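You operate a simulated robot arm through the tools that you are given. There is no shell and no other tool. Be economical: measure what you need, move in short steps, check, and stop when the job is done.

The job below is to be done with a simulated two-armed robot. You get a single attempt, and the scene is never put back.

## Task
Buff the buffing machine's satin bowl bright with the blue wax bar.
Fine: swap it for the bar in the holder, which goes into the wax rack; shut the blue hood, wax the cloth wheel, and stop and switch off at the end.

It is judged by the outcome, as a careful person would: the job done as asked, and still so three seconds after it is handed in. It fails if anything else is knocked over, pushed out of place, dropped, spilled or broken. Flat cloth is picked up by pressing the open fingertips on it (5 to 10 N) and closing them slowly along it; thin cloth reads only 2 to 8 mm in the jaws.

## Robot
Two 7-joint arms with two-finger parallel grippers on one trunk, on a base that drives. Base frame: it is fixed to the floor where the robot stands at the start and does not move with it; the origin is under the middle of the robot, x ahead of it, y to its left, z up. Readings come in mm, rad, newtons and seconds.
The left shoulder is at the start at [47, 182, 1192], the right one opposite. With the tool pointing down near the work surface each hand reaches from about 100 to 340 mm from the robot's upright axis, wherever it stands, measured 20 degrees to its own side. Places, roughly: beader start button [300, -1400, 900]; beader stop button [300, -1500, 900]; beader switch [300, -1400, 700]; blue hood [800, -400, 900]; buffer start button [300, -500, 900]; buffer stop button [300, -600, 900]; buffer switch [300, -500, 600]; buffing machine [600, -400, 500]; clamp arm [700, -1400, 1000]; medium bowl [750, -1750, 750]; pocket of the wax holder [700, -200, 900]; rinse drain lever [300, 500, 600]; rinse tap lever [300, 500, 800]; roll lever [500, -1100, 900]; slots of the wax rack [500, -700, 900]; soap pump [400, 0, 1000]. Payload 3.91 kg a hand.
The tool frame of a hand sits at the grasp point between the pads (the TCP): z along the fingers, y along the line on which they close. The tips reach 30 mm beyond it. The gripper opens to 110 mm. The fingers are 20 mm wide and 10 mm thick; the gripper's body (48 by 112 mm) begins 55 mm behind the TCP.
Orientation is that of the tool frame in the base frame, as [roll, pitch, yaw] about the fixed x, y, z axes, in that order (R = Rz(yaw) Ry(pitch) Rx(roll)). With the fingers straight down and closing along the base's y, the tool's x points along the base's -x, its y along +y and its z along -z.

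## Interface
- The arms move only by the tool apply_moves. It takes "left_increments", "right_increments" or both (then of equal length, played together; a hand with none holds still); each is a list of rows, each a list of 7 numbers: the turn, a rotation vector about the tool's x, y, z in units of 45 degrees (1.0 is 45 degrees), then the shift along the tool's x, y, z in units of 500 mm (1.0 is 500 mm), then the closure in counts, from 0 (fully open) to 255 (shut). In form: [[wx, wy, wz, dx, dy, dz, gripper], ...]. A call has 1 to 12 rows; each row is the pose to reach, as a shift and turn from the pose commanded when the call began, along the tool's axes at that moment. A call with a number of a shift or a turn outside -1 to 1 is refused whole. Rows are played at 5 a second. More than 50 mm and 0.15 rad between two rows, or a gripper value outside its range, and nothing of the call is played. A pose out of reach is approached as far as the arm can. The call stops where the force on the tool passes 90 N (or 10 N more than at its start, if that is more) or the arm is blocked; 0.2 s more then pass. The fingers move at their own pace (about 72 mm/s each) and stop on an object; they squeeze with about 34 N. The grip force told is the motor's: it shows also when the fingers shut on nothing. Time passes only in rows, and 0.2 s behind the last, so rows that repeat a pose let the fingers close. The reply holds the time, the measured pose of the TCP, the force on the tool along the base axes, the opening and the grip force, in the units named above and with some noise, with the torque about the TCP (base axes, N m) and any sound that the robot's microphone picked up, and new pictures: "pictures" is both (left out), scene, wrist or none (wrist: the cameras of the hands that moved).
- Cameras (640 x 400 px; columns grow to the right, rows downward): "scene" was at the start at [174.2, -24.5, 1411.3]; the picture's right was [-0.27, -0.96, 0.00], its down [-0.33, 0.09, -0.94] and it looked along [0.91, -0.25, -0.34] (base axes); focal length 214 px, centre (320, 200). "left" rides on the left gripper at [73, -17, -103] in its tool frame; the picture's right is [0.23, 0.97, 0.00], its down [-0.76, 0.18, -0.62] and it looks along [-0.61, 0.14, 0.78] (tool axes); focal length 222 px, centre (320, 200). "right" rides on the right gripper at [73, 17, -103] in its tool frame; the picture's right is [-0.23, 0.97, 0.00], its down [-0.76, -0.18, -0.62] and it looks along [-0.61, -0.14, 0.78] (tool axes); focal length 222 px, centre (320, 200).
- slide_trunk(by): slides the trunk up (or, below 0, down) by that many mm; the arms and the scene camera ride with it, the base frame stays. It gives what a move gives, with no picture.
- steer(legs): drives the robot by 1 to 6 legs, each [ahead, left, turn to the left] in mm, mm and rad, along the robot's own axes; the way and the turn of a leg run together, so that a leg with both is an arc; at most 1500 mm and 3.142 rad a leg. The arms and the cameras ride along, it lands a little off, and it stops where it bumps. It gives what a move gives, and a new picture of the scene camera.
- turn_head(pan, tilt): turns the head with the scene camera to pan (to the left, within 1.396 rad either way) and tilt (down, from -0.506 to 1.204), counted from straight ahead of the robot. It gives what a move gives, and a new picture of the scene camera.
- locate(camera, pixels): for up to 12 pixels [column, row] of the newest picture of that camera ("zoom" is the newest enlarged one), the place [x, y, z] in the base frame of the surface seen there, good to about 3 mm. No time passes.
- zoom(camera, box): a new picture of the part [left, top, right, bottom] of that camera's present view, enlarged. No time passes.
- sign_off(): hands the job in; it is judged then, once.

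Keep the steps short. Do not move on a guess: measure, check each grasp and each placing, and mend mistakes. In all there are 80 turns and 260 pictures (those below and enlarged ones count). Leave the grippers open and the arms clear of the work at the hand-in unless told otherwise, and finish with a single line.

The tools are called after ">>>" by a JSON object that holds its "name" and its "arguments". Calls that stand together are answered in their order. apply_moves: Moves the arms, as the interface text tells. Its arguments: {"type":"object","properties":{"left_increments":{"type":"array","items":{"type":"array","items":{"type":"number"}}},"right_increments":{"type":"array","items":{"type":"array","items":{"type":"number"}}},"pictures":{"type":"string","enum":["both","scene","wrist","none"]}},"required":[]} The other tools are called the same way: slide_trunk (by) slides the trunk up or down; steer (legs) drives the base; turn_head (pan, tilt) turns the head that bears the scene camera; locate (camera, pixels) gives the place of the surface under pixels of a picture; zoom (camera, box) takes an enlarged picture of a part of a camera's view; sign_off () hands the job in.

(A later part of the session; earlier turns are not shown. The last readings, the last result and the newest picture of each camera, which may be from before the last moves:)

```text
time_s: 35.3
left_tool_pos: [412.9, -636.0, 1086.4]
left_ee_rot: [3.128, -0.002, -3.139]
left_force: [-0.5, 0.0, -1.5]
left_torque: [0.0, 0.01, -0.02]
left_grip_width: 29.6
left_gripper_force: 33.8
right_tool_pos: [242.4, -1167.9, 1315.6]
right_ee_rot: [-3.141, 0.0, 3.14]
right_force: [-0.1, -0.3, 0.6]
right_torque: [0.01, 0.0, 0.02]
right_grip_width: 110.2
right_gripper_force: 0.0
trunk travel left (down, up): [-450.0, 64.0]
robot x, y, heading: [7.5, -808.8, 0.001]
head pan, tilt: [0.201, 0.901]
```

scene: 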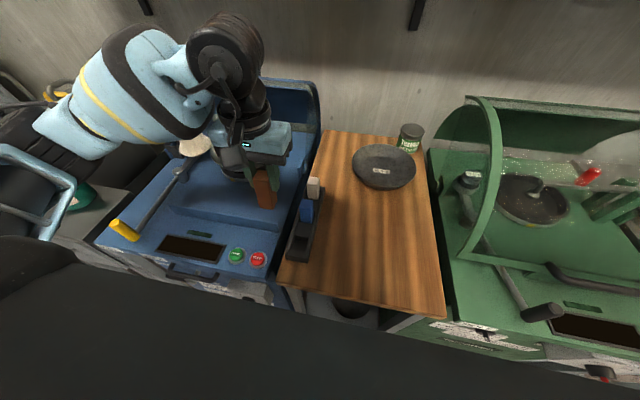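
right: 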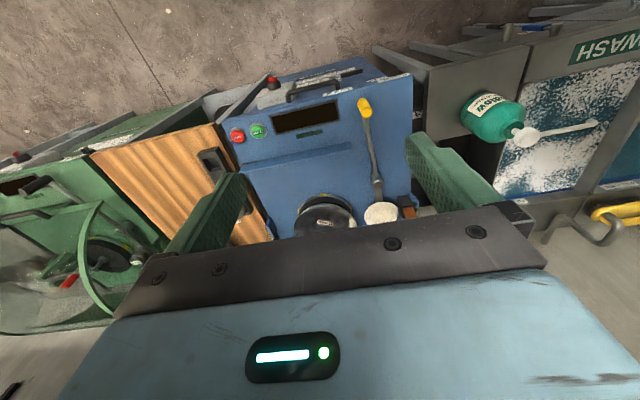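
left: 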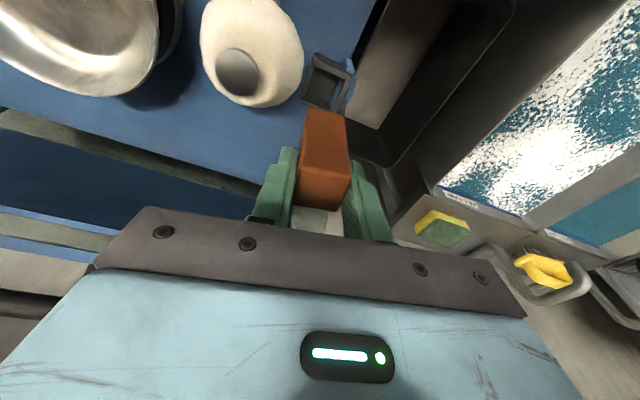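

>>> {"name": "zoom", "arguments": {"camera": "scene", "box": [270, 170, 340, 270]}}

>>> {"name": "zoom", "arguments": {"camera": "left", "box": [200, 0, 460, 200]}}

```text
4.00 times, centred on (305, 220) of scene
```

zoom: 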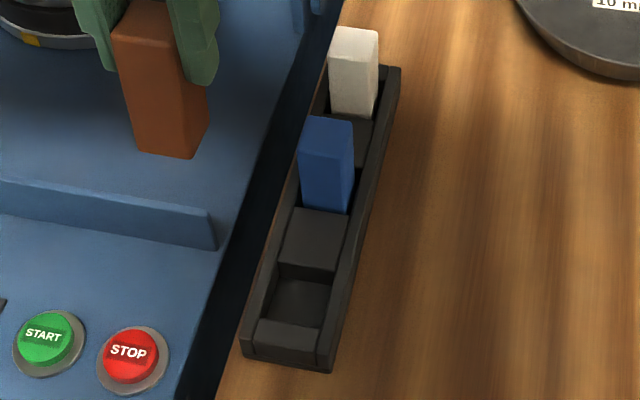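

```text
2.00 times, centred on (330, 100) of left
```

zoom: 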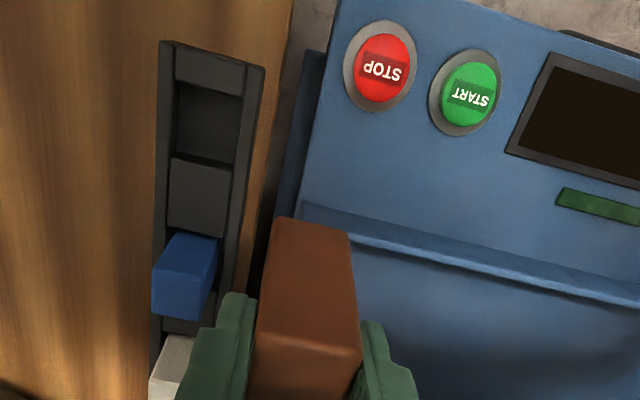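

>>> {"name": "locate", "arguments": {"camera": "zoom", "pixels": [[178, 82], [242, 95], [172, 156], [232, 167], [205, 125], [215, 190], [180, 240], [215, 240], [155, 285], [205, 312], [190, 285], [350, 350]]}}

>>> {"name": "zoom", "arguments": {"camera": "scene", "box": [270, 170, 340, 270]}}

>>> {"name": "locate", "arguments": {"camera": "zoom", "pixels": [[283, 264], [338, 275], [260, 320], [324, 328], [300, 300], [305, 155], [350, 160], [303, 118], [352, 122], [330, 135], [165, 155], [205, 155]]}}

```text
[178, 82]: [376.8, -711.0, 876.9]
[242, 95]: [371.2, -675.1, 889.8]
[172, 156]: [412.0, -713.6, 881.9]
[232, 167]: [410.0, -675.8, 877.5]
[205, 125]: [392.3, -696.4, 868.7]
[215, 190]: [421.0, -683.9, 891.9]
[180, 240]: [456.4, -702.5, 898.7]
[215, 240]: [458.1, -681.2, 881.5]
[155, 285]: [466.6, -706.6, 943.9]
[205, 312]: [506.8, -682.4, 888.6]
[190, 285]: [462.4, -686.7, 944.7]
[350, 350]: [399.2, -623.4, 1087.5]
```

```text
4.00 times, centred on (305, 220) of scene
```

zoom: 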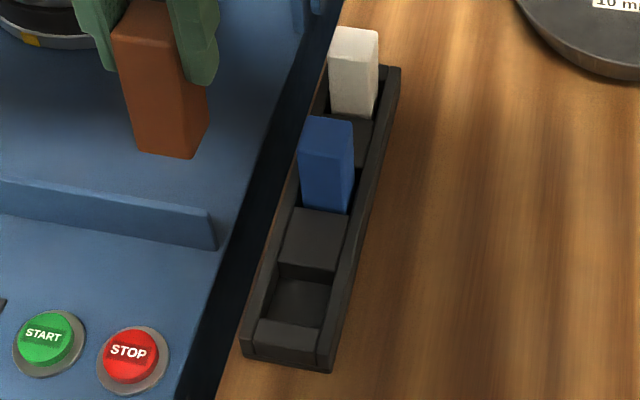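

```text
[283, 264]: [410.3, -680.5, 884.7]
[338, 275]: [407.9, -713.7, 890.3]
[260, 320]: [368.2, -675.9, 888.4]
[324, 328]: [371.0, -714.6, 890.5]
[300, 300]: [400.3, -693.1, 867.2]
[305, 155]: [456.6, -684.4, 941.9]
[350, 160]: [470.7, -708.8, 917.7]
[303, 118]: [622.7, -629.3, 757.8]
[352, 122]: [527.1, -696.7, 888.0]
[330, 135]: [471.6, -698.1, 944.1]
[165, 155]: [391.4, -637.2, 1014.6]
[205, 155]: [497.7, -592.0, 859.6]
```

The empty slot's interior is x 372–410, y -676 to -714, so its centre is (391, -695). I'll restore the small pitch so the bar hangs upright, then go above the slot.

>>> {"name": "apply_moves", "arguments": {"left_increments": [[0.005, -0.04, 0, 0.012, -0.03, 0.02, 230], [0.01, -0.08, 0, 0.025, -0.06, 0.04, 230], [0.017, -0.13, 0, 0.046, -0.118, 0.06, 230], [0.017, -0.13, 0, 0.046, -0.118, 0.11, 230], [0.017, -0.13, 0, 0.046, -0.118, 0.152, 230], [0.017, -0.13, 0, 0.046, -0.118, 0.152, 230]]}}

>>> {"name": "zoom", "arguments": {"camera": "left", "box": [240, 40, 400, 220]}}

>>> {"name": "zoom", "arguments": {"camera": "scene", "box": [240, 160, 340, 270]}}

```text
time_s: 36.7
left_tool_pos: [390.2, -693.9, 1007.8]
left_ee_rot: [-3.139, 0.104, -3.139]
left_force: [-0.8, -0.3, -0.8]
left_torque: [-0.01, -0.02, 0.04]
left_grip_width: 29.5
left_gripper_force: 34.0
right_tool_pos: [241.5, -1168.7, 1314.9]
right_ee_rot: [3.141, 0.002, 3.141]
right_force: [-0.8, -1.0, 0.5]
right_torque: [0.01, 0.01, 0.01]
right_grip_width: 110.0
right_gripper_force: 0.0
trunk travel left (down, up): [-450.0, 64.0]
robot x, y, heading: [5.1, -805.3, -0.003]
head pan, tilt: [0.201, 0.901]
```

scene: 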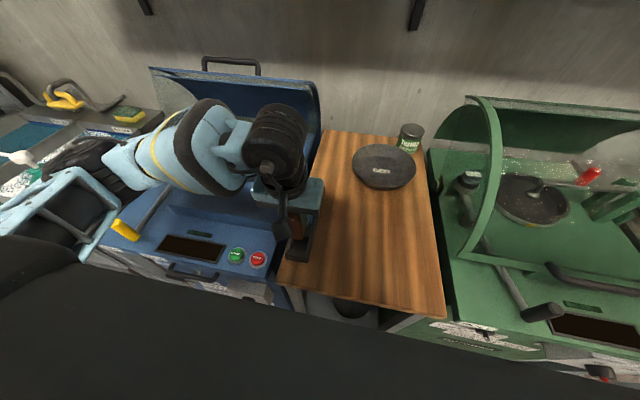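
left: 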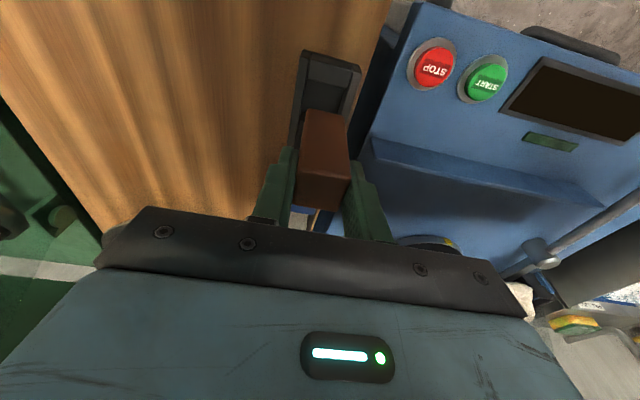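

```text
2.22 times, centred on (320, 130) of left
```

zoom: 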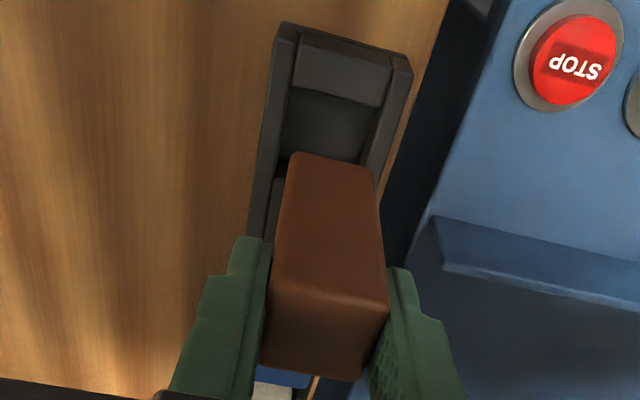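

```text
3.64 times, centred on (290, 215) of scene
```

zoom: 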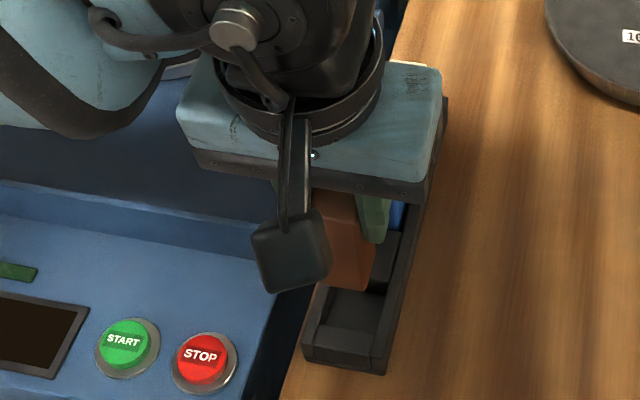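

>>> {"name": "locate", "arguments": {"camera": "zoom", "pixels": [[332, 283], [362, 287], [345, 250], [355, 215]]}}

>>> {"name": "locate", "arguments": {"camera": "left", "pixels": [[307, 111], [325, 113], [345, 118], [300, 165], [345, 172], [322, 170]]}}

```text
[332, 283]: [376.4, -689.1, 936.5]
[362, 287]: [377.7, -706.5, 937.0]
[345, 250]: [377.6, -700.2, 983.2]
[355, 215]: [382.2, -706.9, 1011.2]
```

```text
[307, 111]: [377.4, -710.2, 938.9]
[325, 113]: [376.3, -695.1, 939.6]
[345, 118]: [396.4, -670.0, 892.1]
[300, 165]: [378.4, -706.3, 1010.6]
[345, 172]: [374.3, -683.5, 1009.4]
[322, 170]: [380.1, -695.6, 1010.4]
```

The bar hangs upright: its near face is at x≈377, its y centre ≈-695 and its bottom at 937. That lines up with the slot, so I'll lower it 66 mm.

>>> {"name": "apply_moves", "arguments": {"left_increments": [[0, 0, 0, 0.005, 0, 0.045, 230], [0, 0, 0, 0.0095, 0, 0.09, 230], [0, 0, 0, 0.0137, 0, 0.131, 230], [0, 0, 0, 0.0137, 0, 0.131, 230]]}}

>>> {"name": "zoom", "arguments": {"camera": "left", "box": [240, 20, 400, 220]}}

```text
time_s: 37.7
left_tool_pos: [389.6, -694.7, 944.0]
left_ee_rot: [-3.139, 0.1, -3.138]
left_force: [0.0, -0.2, -1.5]
left_torque: [-0.02, 0.0, 0.01]
left_grip_width: 29.5
left_gripper_force: 34.1
right_tool_pos: [241.6, -1168.4, 1315.1]
right_ee_rot: [3.14, 0.001, 3.14]
right_force: [-0.5, -0.2, 0.0]
right_torque: [-0.02, 0.0, 0.01]
right_grip_width: 110.1
right_gripper_force: 0.0
trunk travel left (down, up): [-450.0, 64.0]
robot x, y, heading: [6.2, -806.2, -0.001]
head pan, tilt: [0.201, 0.901]
```

scene: 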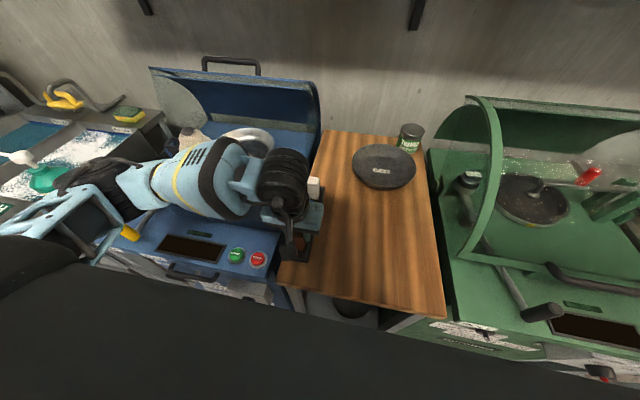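
left: 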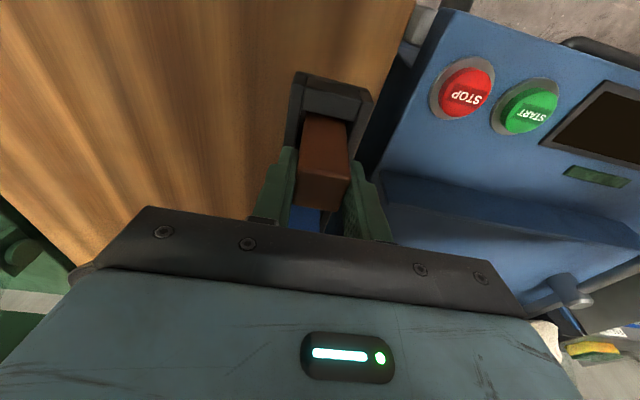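

```text
2.00 times, centred on (320, 120) of left
```

zoom: 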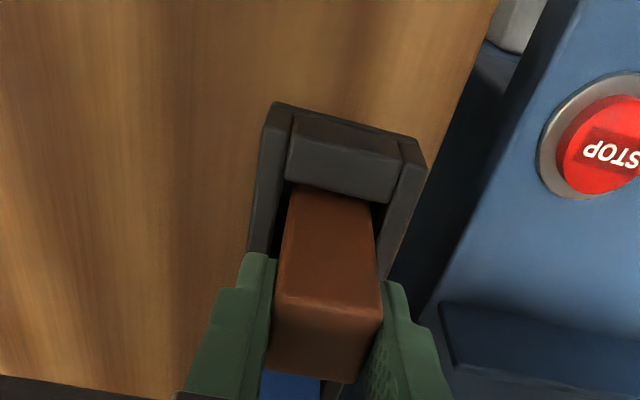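

It's in the slot with no contact yet. I'll lower a few mm more until it seats, open slightly, then rise.

>>> {"name": "apply_moves", "arguments": {"left_increments": [[0, 0, 0, 0.0005, 0, 0.006, 230], [0, 0, 0, 0.001, 0, 0.01, 230], [0, 0, 0, 0.001, 0, 0.01, 230], [0, 0, 0, 0.001, 0, 0.01, 150], [0, 0, 0, 0.001, 0, 0.01, 150]], "pictures": "none"}}

>>> {"name": "apply_moves", "arguments": {"left_increments": [[0, 0, 0, -0.01, 0, -0.06, 150], [0, 0, 0, -0.02, 0, -0.15, 150], [0, 0, 0, -0.028, 0, -0.24, 150], [0, 0, 0, -0.028, 0, -0.24, 150]]}}

>>> {"name": "zoom", "arguments": {"camera": "left", "box": [240, 40, 400, 240]}}

```text
time_s: 38.9
left_tool_pos: [389.8, -695.2, 938.1]
left_ee_rot: [-3.139, 0.102, -3.138]
left_force: [0.3, -0.6, -0.1]
left_torque: [-0.02, -0.01, 0.0]
left_grip_width: 45.4
left_gripper_force: 0.0
right_tool_pos: [241.1, -1167.1, 1315.2]
right_ee_rot: [3.141, 0.003, 3.141]
right_force: [-0.4, 0.9, 0.1]
right_torque: [0.02, 0.03, 0.03]
right_grip_width: 110.1
right_gripper_force: 0.0
trunk travel left (down, up): [-450.0, 64.0]
robot x, y, heading: [4.5, -806.2, -0.002]
head pan, tilt: [0.201, 0.901]
```

```text
time_s: 39.9
left_tool_pos: [390.6, -695.0, 1055.3]
left_ee_rot: [-3.14, 0.101, -3.138]
left_force: [-0.5, 0.6, 0.4]
left_torque: [0.0, 0.0, -0.01]
left_grip_width: 45.4
left_gripper_force: 0.1
right_tool_pos: [242.6, -1167.5, 1316.0]
right_ee_rot: [-3.141, 0.0, 3.141]
right_force: [0.5, -0.3, 0.3]
right_torque: [0.04, -0.01, -0.01]
right_grip_width: 110.1
right_gripper_force: 0.1
trunk travel left (down, up): [-450.0, 64.0]
robot x, y, heading: [4.3, -805.8, 0.001]
head pan, tilt: [0.201, 0.901]
```

scene: 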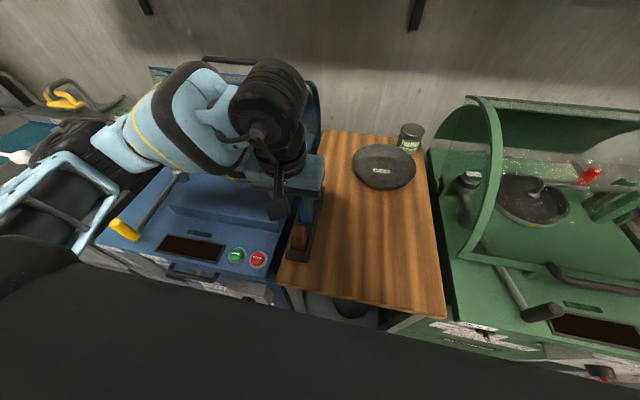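
left: 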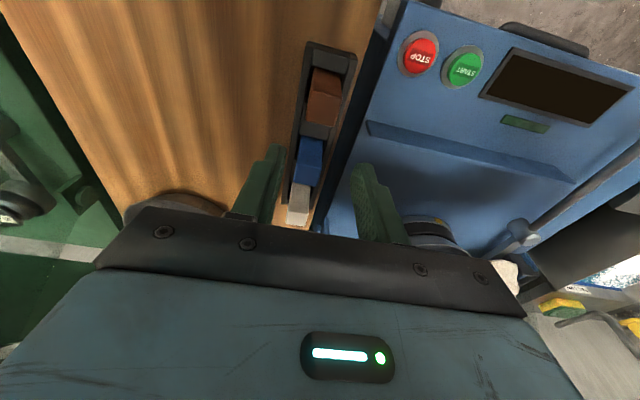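

```text
2.00 times, centred on (320, 140) of left
```

zoom: 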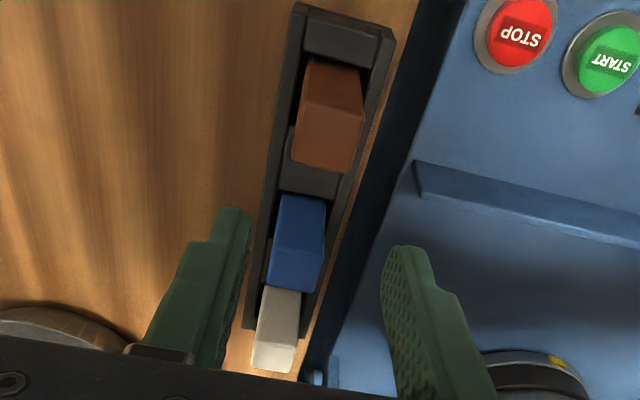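

Brown is in the rack. I'll locate the tops of the brown and blue bars.

>>> {"name": "locate", "arguments": {"camera": "zoom", "pixels": [[306, 102], [362, 113], [294, 160], [350, 172], [328, 138], [277, 248], [323, 252], [270, 285], [313, 292], [296, 270], [283, 200], [324, 205]]}}

```text
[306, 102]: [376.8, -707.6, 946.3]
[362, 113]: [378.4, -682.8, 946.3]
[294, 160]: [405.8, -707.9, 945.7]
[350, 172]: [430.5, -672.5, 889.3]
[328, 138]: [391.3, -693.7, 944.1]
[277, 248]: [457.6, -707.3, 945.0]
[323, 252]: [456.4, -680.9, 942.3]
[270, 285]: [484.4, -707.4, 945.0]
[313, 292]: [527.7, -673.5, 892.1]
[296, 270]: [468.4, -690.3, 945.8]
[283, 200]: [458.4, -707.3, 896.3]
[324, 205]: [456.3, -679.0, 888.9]
```

The blue bar's centre is (471, -694) and its top is at 945. I'll move over it, lower to z≈943 and close.

>>> {"name": "apply_moves", "arguments": {"left_increments": [[0, 0, 0, -0.08, 0.002, 0.008, 150], [0, 0, 0, -0.159, 0.002, 0.016, 150], [0, 0, 0, -0.151, 0.002, 0.09, 150], [0, 0, 0, -0.144, 0.002, 0.165, 150], [0, 0, 0, -0.1366, 0.002, 0.239, 150], [0, 0, 0, -0.1366, 0.002, 0.239, 150], [0, 0, 0, -0.1366, 0.002, 0.239, 230], [0, 0, 0, -0.1366, 0.002, 0.239, 230], [0, 0, 0, -0.1366, 0.002, 0.239, 230]], "pictures": "wrist"}}

```text
time_s: 41.9
left_tool_pos: [474.2, -692.5, 947.5]
left_ee_rot: [-3.138, 0.101, -3.138]
left_force: [0.7, -0.2, 0.3]
left_torque: [-0.08, -0.04, 0.0]
left_grip_width: 29.4
left_gripper_force: 33.8
right_tool_pos: [242.9, -1165.9, 1315.5]
right_ee_rot: [-3.141, 0.002, 3.141]
right_force: [-0.3, -0.6, 0.1]
right_torque: [-0.01, 0.0, 0.03]
right_grip_width: 110.1
right_gripper_force: 0.0
trunk travel left (down, up): [-450.0, 64.0]
robot x, y, heading: [7.6, -807.0, -0.002]
head pan, tilt: [0.201, 0.901]
```

left: 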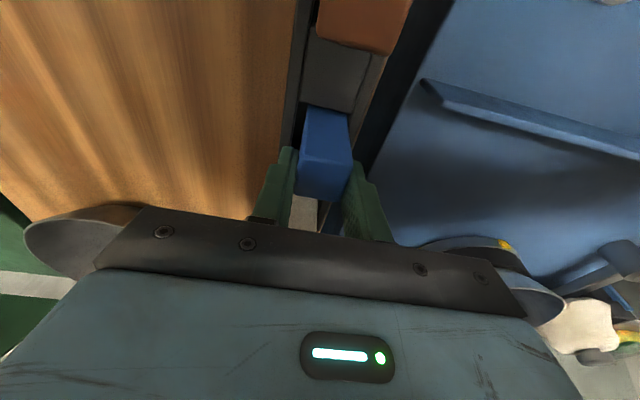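

Blue is gripped at 29 mm. I'll lift it, then drive left back to the machine.

>>> {"name": "apply_moves", "arguments": {"left_increments": [[0, 0, 0, -0.007, 0, -0.07, 230], [0, 0, 0, -0.0135, 0, -0.14, 230], [0, 0, 0, -0.02, 0, -0.21, 230], [0, 0, 0, -0.027, 0, -0.269, 230], [0, 0, 0, -0.027, 0, -0.269, 230]], "pictures": "wrist"}}

>>> {"name": "steer", "arguments": {"legs": [[0, 455, 0]]}}

```text
time_s: 43.1
left_tool_pos: [472.9, -692.7, 1082.4]
left_ee_rot: [-3.14, 0.102, -3.138]
left_force: [0.1, -0.4, -1.1]
left_torque: [0.01, 0.01, -0.01]
left_grip_width: 29.4
left_gripper_force: 34.4
right_tool_pos: [241.9, -1168.1, 1315.8]
right_ee_rot: [3.141, 0.0, 3.14]
right_force: [-0.3, -0.3, -0.1]
right_torque: [0.01, -0.01, -0.02]
right_grip_width: 110.0
right_gripper_force: 0.1
trunk travel left (down, up): [-450.0, 64.0]
robot x, y, heading: [3.8, -807.4, -0.002]
head pan, tilt: [0.201, 0.901]
```

left: 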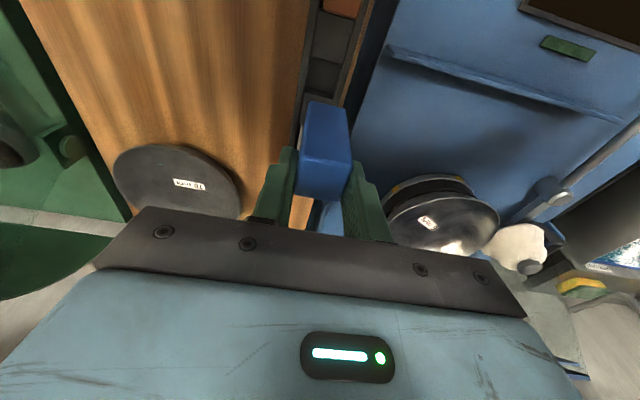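

```text
time_s: 47.6
left_tool_pos: [472.3, -242.1, 1082.3]
left_ee_rot: [-3.139, 0.101, -3.136]
left_force: [0.1, -0.5, -1.1]
left_torque: [0.03, -0.01, -0.03]
left_grip_width: 29.3
left_gripper_force: 34.2
right_tool_pos: [243.6, -717.7, 1313.7]
right_ee_rot: [-3.141, 0.002, -3.139]
right_force: [-0.2, -0.4, -0.2]
right_torque: [0.0, 0.0, -0.01]
right_grip_width: 110.2
right_gripper_force: 0.0
trunk travel left (down, up): [-450.0, 64.0]
robot x, y, heading: [2.6, -358.4, -0.004]
head pan, tilt: [0.201, 0.901]
```

scene: 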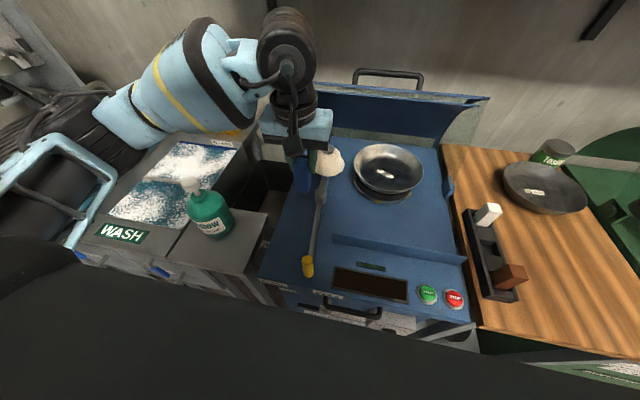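

Now I extend over the pocket at (660, -181.5).

>>> {"name": "apply_moves", "arguments": {"left_increments": [[0, 0, 0, -0.0756, 0.0242, 0.0077, 230], [0, 0, 0, -0.151, 0.0484, 0.0154, 230], [0, 0, 0, -0.227, 0.0726, 0.023, 230], [0, 0, 0, -0.302, 0.0968, 0.031, 230], [0, 0, 0, -0.378, 0.121, 0.038, 230], [0, 0, 0, -0.378, 0.121, 0.038, 230]]}}

>>> {"name": "zoom", "arguments": {"camera": "left", "box": [240, 40, 400, 220]}}

>>> {"name": "zoom", "arguments": {"camera": "scene", "box": [260, 80, 380, 200]}}

```text
time_s: 49.0
left_tool_pos: [662.7, -180.5, 1081.8]
left_ee_rot: [-3.14, 0.103, -3.139]
left_force: [0.2, -0.4, -1.4]
left_torque: [0.03, 0.0, -0.01]
left_grip_width: 29.7
left_gripper_force: 34.5
right_tool_pos: [242.3, -716.6, 1314.9]
right_ee_rot: [3.141, 0.002, -3.139]
right_force: [-0.1, -0.5, 0.5]
right_torque: [0.02, 0.0, -0.03]
right_grip_width: 109.9
right_gripper_force: 0.2
trunk travel left (down, up): [-450.0, 64.0]
robot x, y, heading: [2.1, -357.5, -0.002]
head pan, tilt: [0.201, 0.901]
```

scene: 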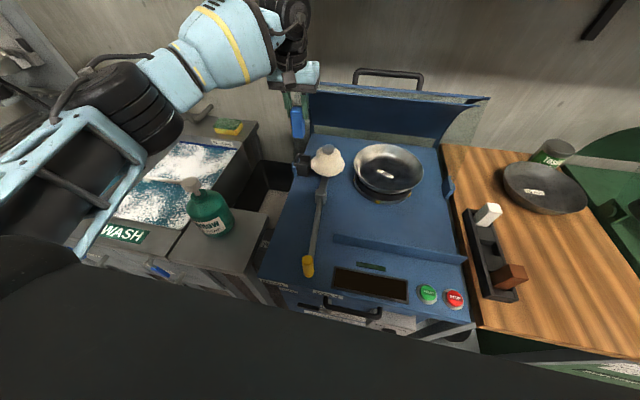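
left: 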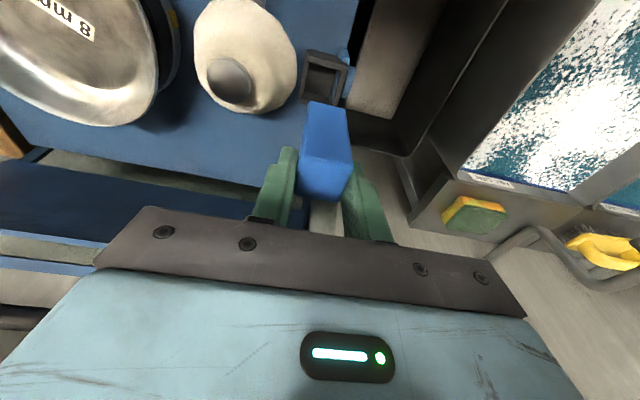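

```text
2.22 times, centred on (320, 130) of left
```

zoom: 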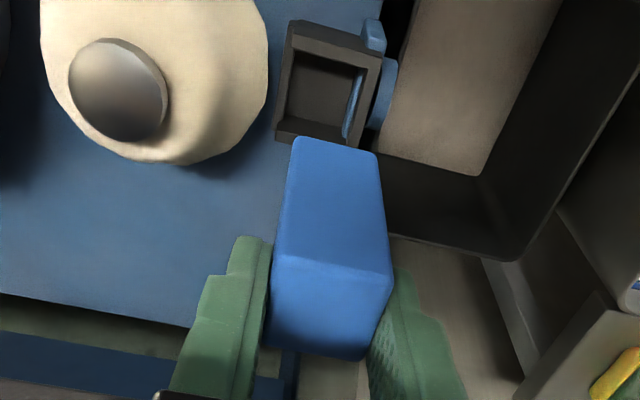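

```text
3.33 times, centred on (320, 140) of scene
```

zoom: 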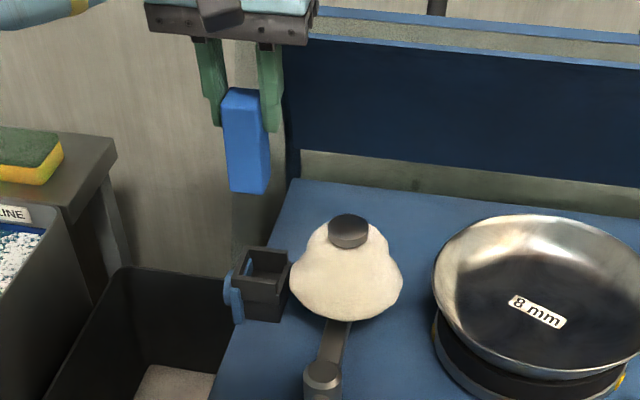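

>>> {"name": "locate", "arguments": {"camera": "left", "pixels": [[310, 105], [326, 107], [343, 112], [310, 56], [345, 67], [303, 100], [320, 80], [304, 155], [346, 160]]}}

>>> {"name": "locate", "arguments": {"camera": "zoom", "pixels": [[230, 187], [262, 190], [228, 140], [262, 270], [240, 255], [285, 262]]}}

```text
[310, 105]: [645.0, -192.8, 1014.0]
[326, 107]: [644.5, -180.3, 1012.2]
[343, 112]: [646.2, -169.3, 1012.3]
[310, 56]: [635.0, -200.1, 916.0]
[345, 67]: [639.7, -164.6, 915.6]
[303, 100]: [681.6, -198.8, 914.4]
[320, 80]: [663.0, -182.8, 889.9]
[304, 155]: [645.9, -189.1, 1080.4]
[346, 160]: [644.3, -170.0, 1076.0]
```

```text
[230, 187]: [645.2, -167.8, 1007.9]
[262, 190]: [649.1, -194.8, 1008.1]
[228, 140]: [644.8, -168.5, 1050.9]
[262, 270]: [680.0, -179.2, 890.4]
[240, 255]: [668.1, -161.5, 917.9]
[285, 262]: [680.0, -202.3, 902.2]
```

The bar is centred at (660, -181) over the pocket at (659.5, -181.5). I'll lower 105 mm, watching the force.

>>> {"name": "apply_moves", "arguments": {"left_increments": [[0, 0, 0, 0.007, 0, 0.07, 230], [0, 0, 0, 0.014, 0, 0.14, 230], [0, 0, 0, 0.018, 0, 0.175, 230], [0, 0, 0, 0.0215, 0, 0.209, 230], [0, 0, 0, 0.0215, 0, 0.209, 230]]}}

>>> {"name": "zoom", "arguments": {"camera": "scene", "box": [260, 110, 360, 200]}}

```text
time_s: 50.2
left_tool_pos: [660.3, -179.5, 978.8]
left_ee_rot: [3.141, 0.104, -3.138]
left_force: [-0.8, 2.1, 21.2]
left_torque: [0.44, -0.15, 0.03]
left_grip_width: 29.6
left_gripper_force: 33.6
right_tool_pos: [241.6, -717.3, 1313.9]
right_ee_rot: [3.141, 0.003, -3.14]
right_force: [0.0, -0.7, 0.1]
right_torque: [0.0, 0.01, 0.0]
right_grip_width: 110.3
right_gripper_force: 0.0
trunk travel left (down, up): [-450.0, 64.0]
robot x, y, heading: [3.3, -358.1, 0.002]
head pan, tilt: [0.201, 0.901]
```

scene: 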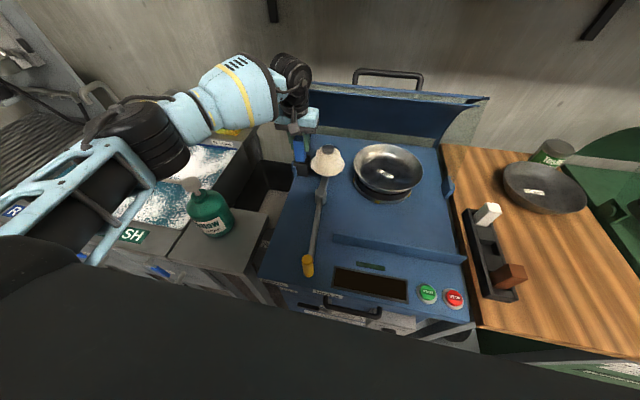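
left: 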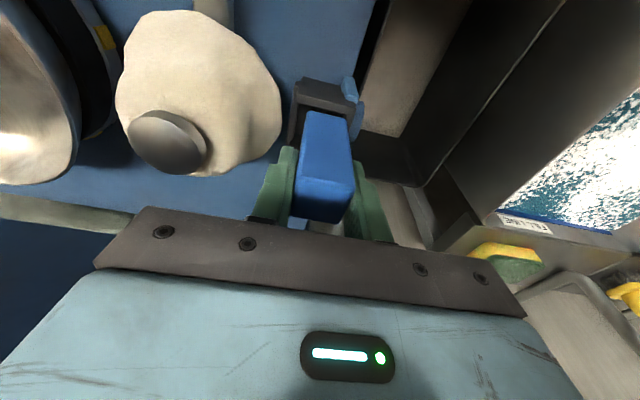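

```text
4.44 times, centred on (310, 155) of scene
```

zoom: 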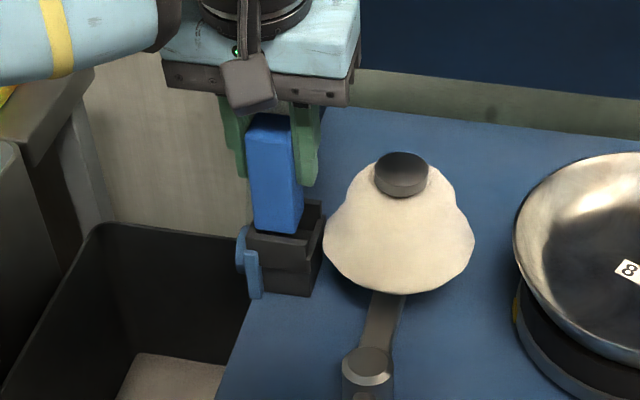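

There's 21 N upward and a torque pointing to contact on the +y side. There's a blue leaf there inside the pocket, and the brown bar had sat nearer y=-184. I'll look closely.

>>> {"name": "zoom", "arguments": {"camera": "left", "box": [270, 60, 380, 160]}}

>>> {"name": "locate", "arguments": {"camera": "zoom", "pixels": [[210, 208], [300, 220], [380, 240], [180, 90], [300, 105], [410, 150], [440, 90], [150, 260]]}}

```text
4.00 times, centred on (325, 110) of left
```

zoom: 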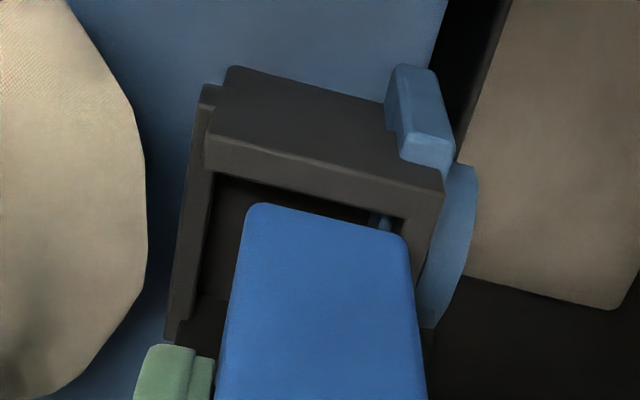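

```text
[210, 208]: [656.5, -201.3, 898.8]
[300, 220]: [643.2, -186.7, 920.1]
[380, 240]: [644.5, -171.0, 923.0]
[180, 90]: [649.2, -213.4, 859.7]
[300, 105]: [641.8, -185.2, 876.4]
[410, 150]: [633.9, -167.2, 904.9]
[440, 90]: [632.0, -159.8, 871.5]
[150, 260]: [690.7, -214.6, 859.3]
```

The bar is resting on the +y rim, with a gap visible on the left. I'll lift 8 mm, shift -4 mm in y, then lower again.

>>> {"name": "apply_moves", "arguments": {"left_increments": [[0, 0, 0, -0.001, 0, -0.016, 230], [0, 0, 0, -0.001, -0.008, -0.016, 230], [0, 0, 0, -0.001, -0.008, -0.016, 230]], "pictures": "wrist"}}

>>> {"name": "zoom", "arguments": {"camera": "left", "box": [270, 60, 380, 160]}}

```text
time_s: 51.0
left_tool_pos: [661.9, -184.9, 983.8]
left_ee_rot: [-3.14, 0.099, -3.135]
left_force: [0.1, 0.5, -0.6]
left_torque: [0.0, 0.03, -0.01]
left_grip_width: 29.7
left_gripper_force: 34.0
right_tool_pos: [243.1, -716.5, 1314.8]
right_ee_rot: [3.14, 0.0, -3.139]
right_force: [0.6, 0.2, -0.4]
right_torque: [0.0, 0.01, 0.01]
right_grip_width: 109.9
right_gripper_force: 0.1
trunk travel left (down, up): [-450.0, 64.0]
robot x, y, heading: [3.7, -358.2, 0.0]
head pan, tilt: [0.201, 0.901]
```

left: 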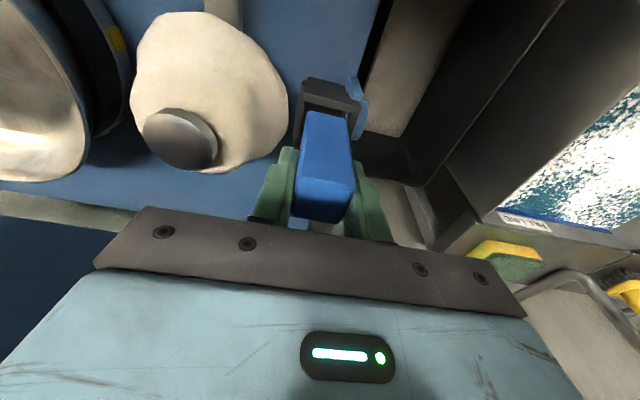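

```text
4.00 times, centred on (325, 110) of left
```

zoom: 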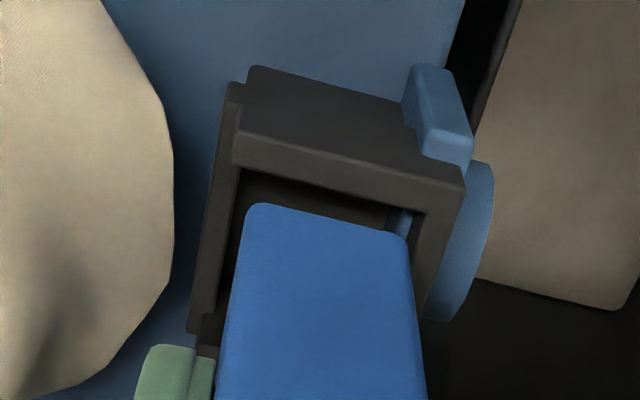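

Now it's centred, with small gaps both sides. I'll lower in steps.

>>> {"name": "apply_moves", "arguments": {"left_increments": [[0, 0, 0, 0.001, 0, 0.01, 230], [0, 0, 0, 0.002, 0, 0.02, 230], [0, 0, 0, 0.003, 0, 0.03, 230], [0, 0, 0, 0.004, 0, 0.04, 230]], "pictures": "wrist"}}

>>> {"name": "zoom", "arguments": {"camera": "left", "box": [270, 60, 380, 160]}}

```text
time_s: 52.0
left_tool_pos: [661.4, -184.9, 965.8]
left_ee_rot: [-3.14, 0.1, -3.137]
left_force: [-0.6, 0.5, -1.9]
left_torque: [0.01, -0.01, 0.02]
left_grip_width: 29.4
left_gripper_force: 34.0
right_tool_pos: [243.8, -718.1, 1316.0]
right_ee_rot: [3.141, -0.002, -3.138]
right_force: [0.2, 0.0, 0.2]
right_torque: [0.0, 0.0, 0.03]
right_grip_width: 110.1
right_gripper_force: 0.1
trunk travel left (down, up): [-450.0, 64.0]
robot x, y, heading: [1.1, -357.1, -0.001]
head pan, tilt: [0.201, 0.901]
```

left: 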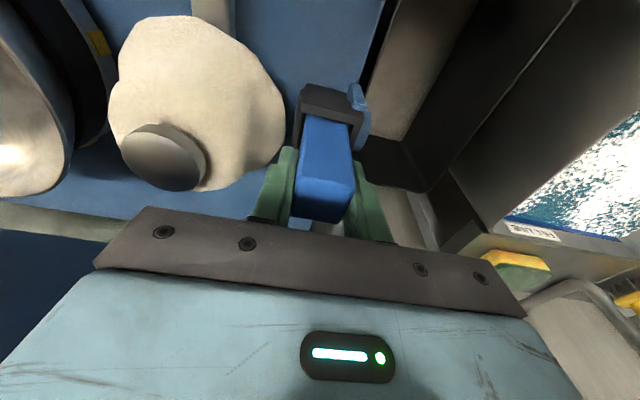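

```text
4.00 times, centred on (325, 110) of left
```

zoom: 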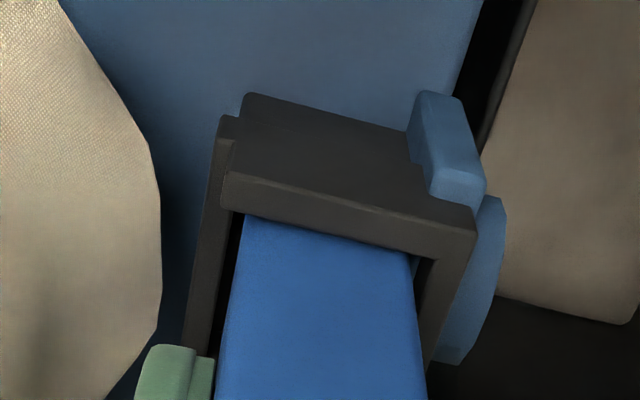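

It's in the pocket. I'll lower gently until it seats.

>>> {"name": "apply_moves", "arguments": {"left_increments": [[0, 0, 0, 0.001, 0, 0.006, 230], [0, 0, 0, 0.001, 0, 0.012, 230], [0, 0, 0, 0.001, 0, 0.018, 230]], "pictures": "none"}}

>>> {"name": "zoom", "arguments": {"camera": "scene", "box": [260, 110, 360, 200]}}

>>> {"name": "locate", "arguments": {"camera": "zoom", "pixels": [[265, 130], [270, 160]]}}

```text
time_s: 52.8
left_tool_pos: [661.8, -183.6, 957.2]
left_ee_rot: [-3.14, 0.101, -3.136]
left_force: [0.5, -0.4, -0.6]
left_torque: [-0.04, -0.01, 0.02]
left_grip_width: 29.6
left_gripper_force: 34.0
right_tool_pos: [242.8, -717.0, 1315.6]
right_ee_rot: [3.14, 0.001, -3.139]
right_force: [-0.6, -0.3, 0.0]
right_torque: [-0.01, -0.01, 0.02]
right_grip_width: 110.0
right_gripper_force: 0.0
trunk travel left (down, up): [-450.0, 64.0]
robot x, y, heading: [3.3, -358.7, -0.001]
head pan, tilt: [0.201, 0.901]
```

```text
4.44 times, centred on (310, 155) of scene
```

zoom: 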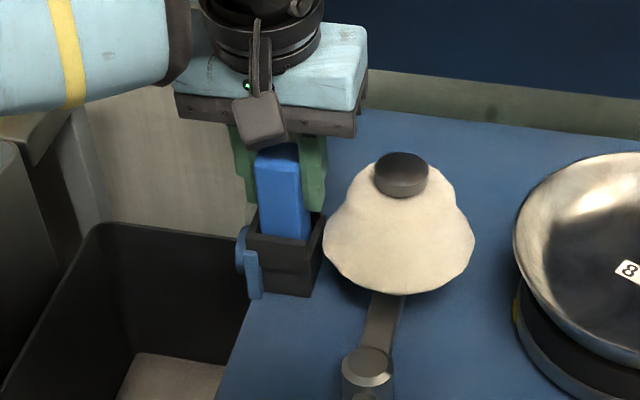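

```text
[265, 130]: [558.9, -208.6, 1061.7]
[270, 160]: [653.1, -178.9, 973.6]
```

The top is at 973, about 5 mm to go. I'll lower a bit more, then release and rise.

>>> {"name": "apply_moves", "arguments": {"left_increments": [[0, 0, 0, 0.001, 0, 0.006, 230], [0, 0, 0, 0.001, 0, 0.012, 230], [0, 0, 0, 0.001, 0, 0.012, 230]], "pictures": "none"}}

>>> {"name": "apply_moves", "arguments": {"left_increments": [[0, 0, 0, 0, 0, 0, 158], [0, 0, 0, 0, 0, 0, 158], [0, 0, 0, -0.006, 0, -0.06, 158], [0, 0, 0, -0.014, 0, -0.14, 158], [0, 0, 0, -0.022, 0, -0.22, 158], [0, 0, 0, -0.022, 0, -0.22, 158]]}}

>>> {"name": "zoom", "arguments": {"camera": "left", "box": [240, 20, 400, 160]}}

>>> {"name": "locate", "arguments": {"camera": "zoom", "pixels": [[320, 200], [320, 230]]}}

```text
time_s: 53.6
left_tool_pos: [661.1, -185.2, 953.7]
left_ee_rot: [-3.138, 0.103, -3.136]
left_force: [0.0, 0.1, 3.7]
left_torque: [0.02, -0.1, 0.02]
left_grip_width: 29.4
left_gripper_force: 34.2
right_tool_pos: [241.3, -718.3, 1315.6]
right_ee_rot: [3.14, 0.002, -3.138]
right_force: [-0.4, 0.1, 0.1]
right_torque: [-0.03, 0.01, -0.03]
right_grip_width: 110.0
right_gripper_force: 0.1
trunk travel left (down, up): [-450.0, 64.0]
robot x, y, heading: [7.1, -354.0, 0.001]
head pan, tilt: [0.201, 0.901]
```

```text
time_s: 55.0
left_tool_pos: [661.2, -182.2, 1061.1]
left_ee_rot: [-3.141, 0.1, -3.137]
left_force: [-0.2, -0.6, -0.4]
left_torque: [0.01, 0.01, -0.01]
left_grip_width: 41.9
left_gripper_force: 0.0
right_tool_pos: [244.2, -717.6, 1314.8]
right_ee_rot: [-3.142, 0.0, -3.14]
right_force: [-0.2, -0.3, 0.1]
right_torque: [0.02, 0.01, -0.03]
right_grip_width: 110.0
right_gripper_force: 0.0
trunk travel left (down, up): [-450.0, 64.0]
robot x, y, heading: [7.3, -355.9, 0.005]
head pan, tilt: [0.201, 0.901]
```

scene: 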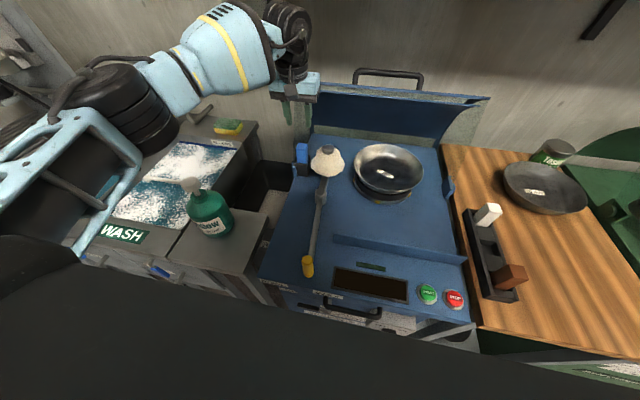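
left: 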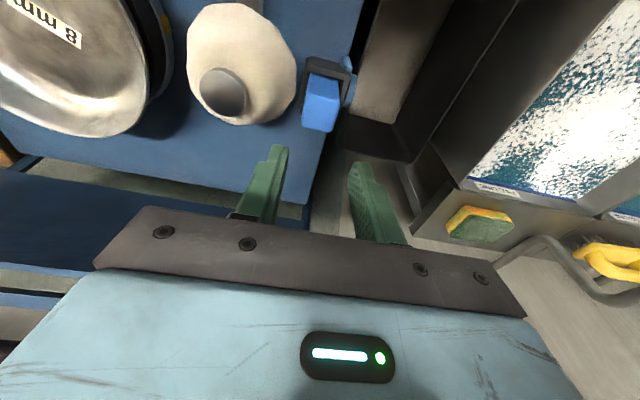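

```text
2.86 times, centred on (320, 90) of left
```

zoom: 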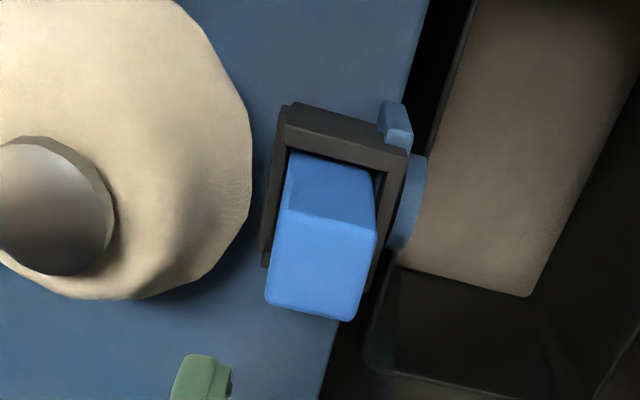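

```text
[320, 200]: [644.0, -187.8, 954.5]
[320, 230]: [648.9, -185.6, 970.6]
```

The blue bar is seated, with its top at about 970. Next is the hood. I'll measure its handle, edges, side glass and hinges.

>>> {"name": "zoom", "arguments": {"camera": "scene", "box": [300, 60, 500, 210]}}

>>> {"name": "locate", "arguments": {"camera": "zoom", "pixels": [[170, 30], [280, 28], [370, 40], [60, 85], [550, 112], [540, 125], [300, 140], [440, 240], [475, 170], [450, 130], [465, 350], [420, 250]]}}

```text
2.67 times, centred on (400, 135) of scene
```

zoom: 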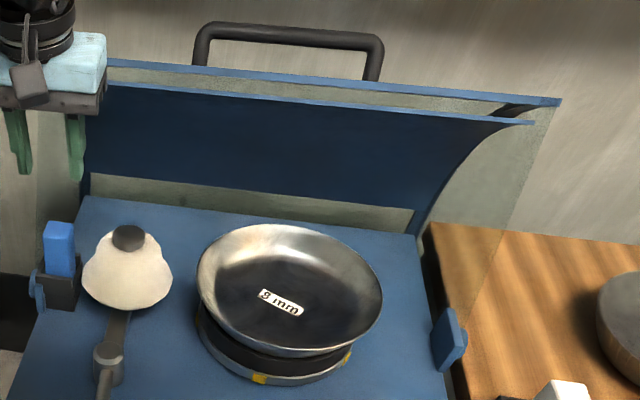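

```text
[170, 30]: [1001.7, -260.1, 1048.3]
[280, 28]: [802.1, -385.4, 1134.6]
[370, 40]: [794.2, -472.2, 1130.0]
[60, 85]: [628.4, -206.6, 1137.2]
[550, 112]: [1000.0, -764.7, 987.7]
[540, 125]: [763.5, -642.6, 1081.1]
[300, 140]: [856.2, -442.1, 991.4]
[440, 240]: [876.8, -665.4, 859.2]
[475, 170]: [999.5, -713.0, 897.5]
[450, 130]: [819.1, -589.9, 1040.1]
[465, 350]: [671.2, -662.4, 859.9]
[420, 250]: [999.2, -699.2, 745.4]
```

The side glass runs from the lip down to the ears, so the hood pivots at the ears. The handle's legs point radially outward. If I grip one leg with the fingers closing along y, the hand can pivot about the hinge direction. I'll measure the handle's legs and the ears.

>>> {"name": "zoom", "arguments": {"camera": "scene", "box": [340, 55, 440, 110]}}

>>> {"name": "locate", "arguments": {"camera": "zoom", "pixels": [[90, 150], [92, 120], [105, 95], [200, 100], [400, 110], [515, 125], [530, 170], [88, 178], [515, 200], [300, 195], [300, 240]]}}

>>> {"name": "locate", "arguments": {"camera": "scene", "pixels": [[449, 190], [452, 180], [447, 196], [390, 243], [340, 236], [460, 258]]}}

```text
6.40 times, centred on (390, 82) of scene
```

zoom: 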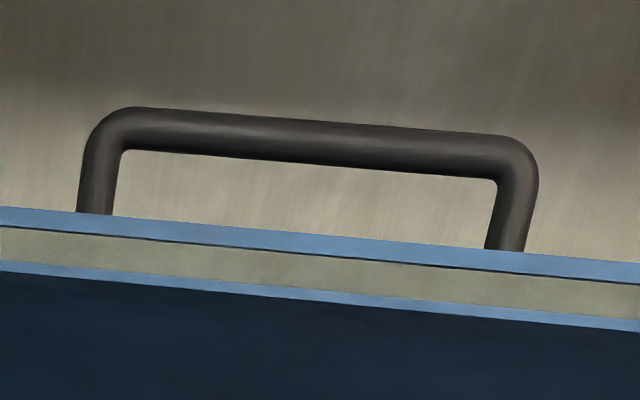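

```text
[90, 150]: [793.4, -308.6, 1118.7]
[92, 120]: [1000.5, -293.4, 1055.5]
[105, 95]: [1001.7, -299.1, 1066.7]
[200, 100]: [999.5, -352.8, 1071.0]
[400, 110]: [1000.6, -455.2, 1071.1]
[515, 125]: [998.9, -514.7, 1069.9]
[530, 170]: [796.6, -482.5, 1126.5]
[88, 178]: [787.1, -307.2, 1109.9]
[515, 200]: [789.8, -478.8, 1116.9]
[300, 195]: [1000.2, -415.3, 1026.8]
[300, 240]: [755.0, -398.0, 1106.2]
```

```text
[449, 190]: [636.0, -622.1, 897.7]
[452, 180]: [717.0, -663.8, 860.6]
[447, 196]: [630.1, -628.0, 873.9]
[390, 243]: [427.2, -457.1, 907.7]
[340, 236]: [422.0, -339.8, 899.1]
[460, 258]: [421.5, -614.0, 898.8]
```

The left leg is at about (795, -308, 1120), with the lip just below it at z≈1107. I'll bring the left hand to a pre-grasp in front of that leg, pitched about 51°.

>>> {"name": "apply_moves", "arguments": {"left_increments": [[0, -0.16, 0, -0.028, -0.042, -0.036, 120], [0, -0.33, 0, -0.057, -0.084, -0.071, 120], [0, -0.5, 0, -0.085, -0.126, -0.106, 120], [0, -0.67, 0, -0.113, -0.168, -0.142, 120], [0, -0.83, 0, -0.142, -0.21, -0.177, 120], [0, -1, 0, -0.17, -0.252, -0.212, 120], [0, -1, 0, -0.17, -0.252, -0.212, 120]]}}

>>> {"name": "zoom", "arguments": {"camera": "left", "box": [200, 100, 440, 250]}}

```text
time_s: 56.6
left_tool_pos: [737.5, -311.0, 1177.6]
left_ee_rot: [-3.137, 0.888, -3.134]
left_force: [-0.2, 0.0, 0.2]
left_torque: [-0.05, 0.02, -0.02]
left_grip_width: 58.4
left_gripper_force: 0.0
right_tool_pos: [243.3, -717.4, 1316.1]
right_ee_rot: [3.142, 0.003, -3.141]
right_force: [-0.3, -0.9, -0.3]
right_torque: [-0.01, 0.01, 0.02]
right_grip_width: 109.9
right_gripper_force: 0.0
trunk travel left (down, up): [-450.0, 64.0]
robot x, y, heading: [5.2, -357.5, 0.003]
head pan, tilt: [0.201, 0.901]
```

scene: 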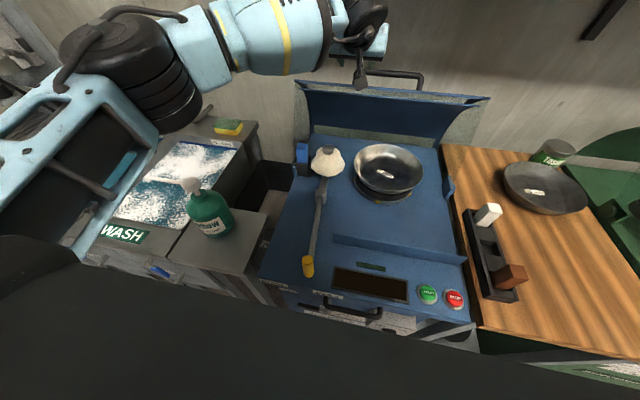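
left: 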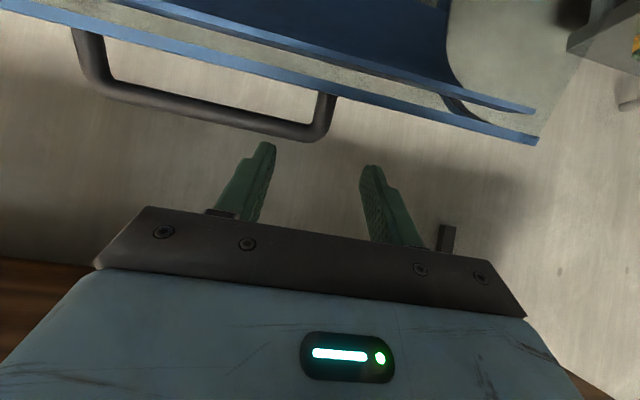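

```text
2.67 times, centred on (320, 175) of left
```

zoom: 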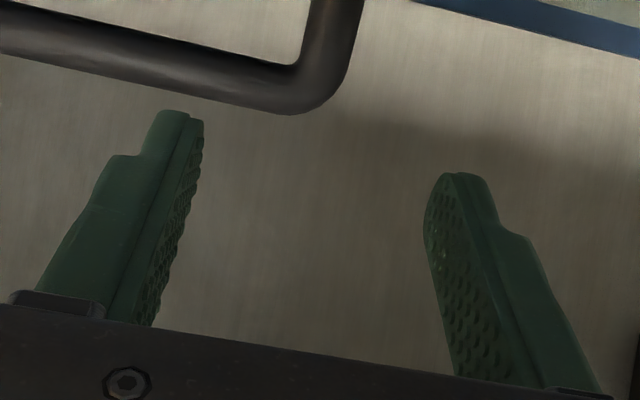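

>>> {"name": "locate", "arguments": {"camera": "left", "pixels": [[327, 100], [325, 118], [321, 130], [300, 133], [310, 138], [318, 112], [333, 112], [250, 116], [335, 94]]}}

```text
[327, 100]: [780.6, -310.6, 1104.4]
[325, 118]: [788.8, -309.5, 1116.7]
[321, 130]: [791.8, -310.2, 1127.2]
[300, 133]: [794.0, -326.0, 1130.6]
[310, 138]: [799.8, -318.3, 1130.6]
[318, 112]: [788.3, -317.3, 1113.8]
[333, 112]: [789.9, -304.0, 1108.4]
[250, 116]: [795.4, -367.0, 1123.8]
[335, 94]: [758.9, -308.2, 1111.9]
```

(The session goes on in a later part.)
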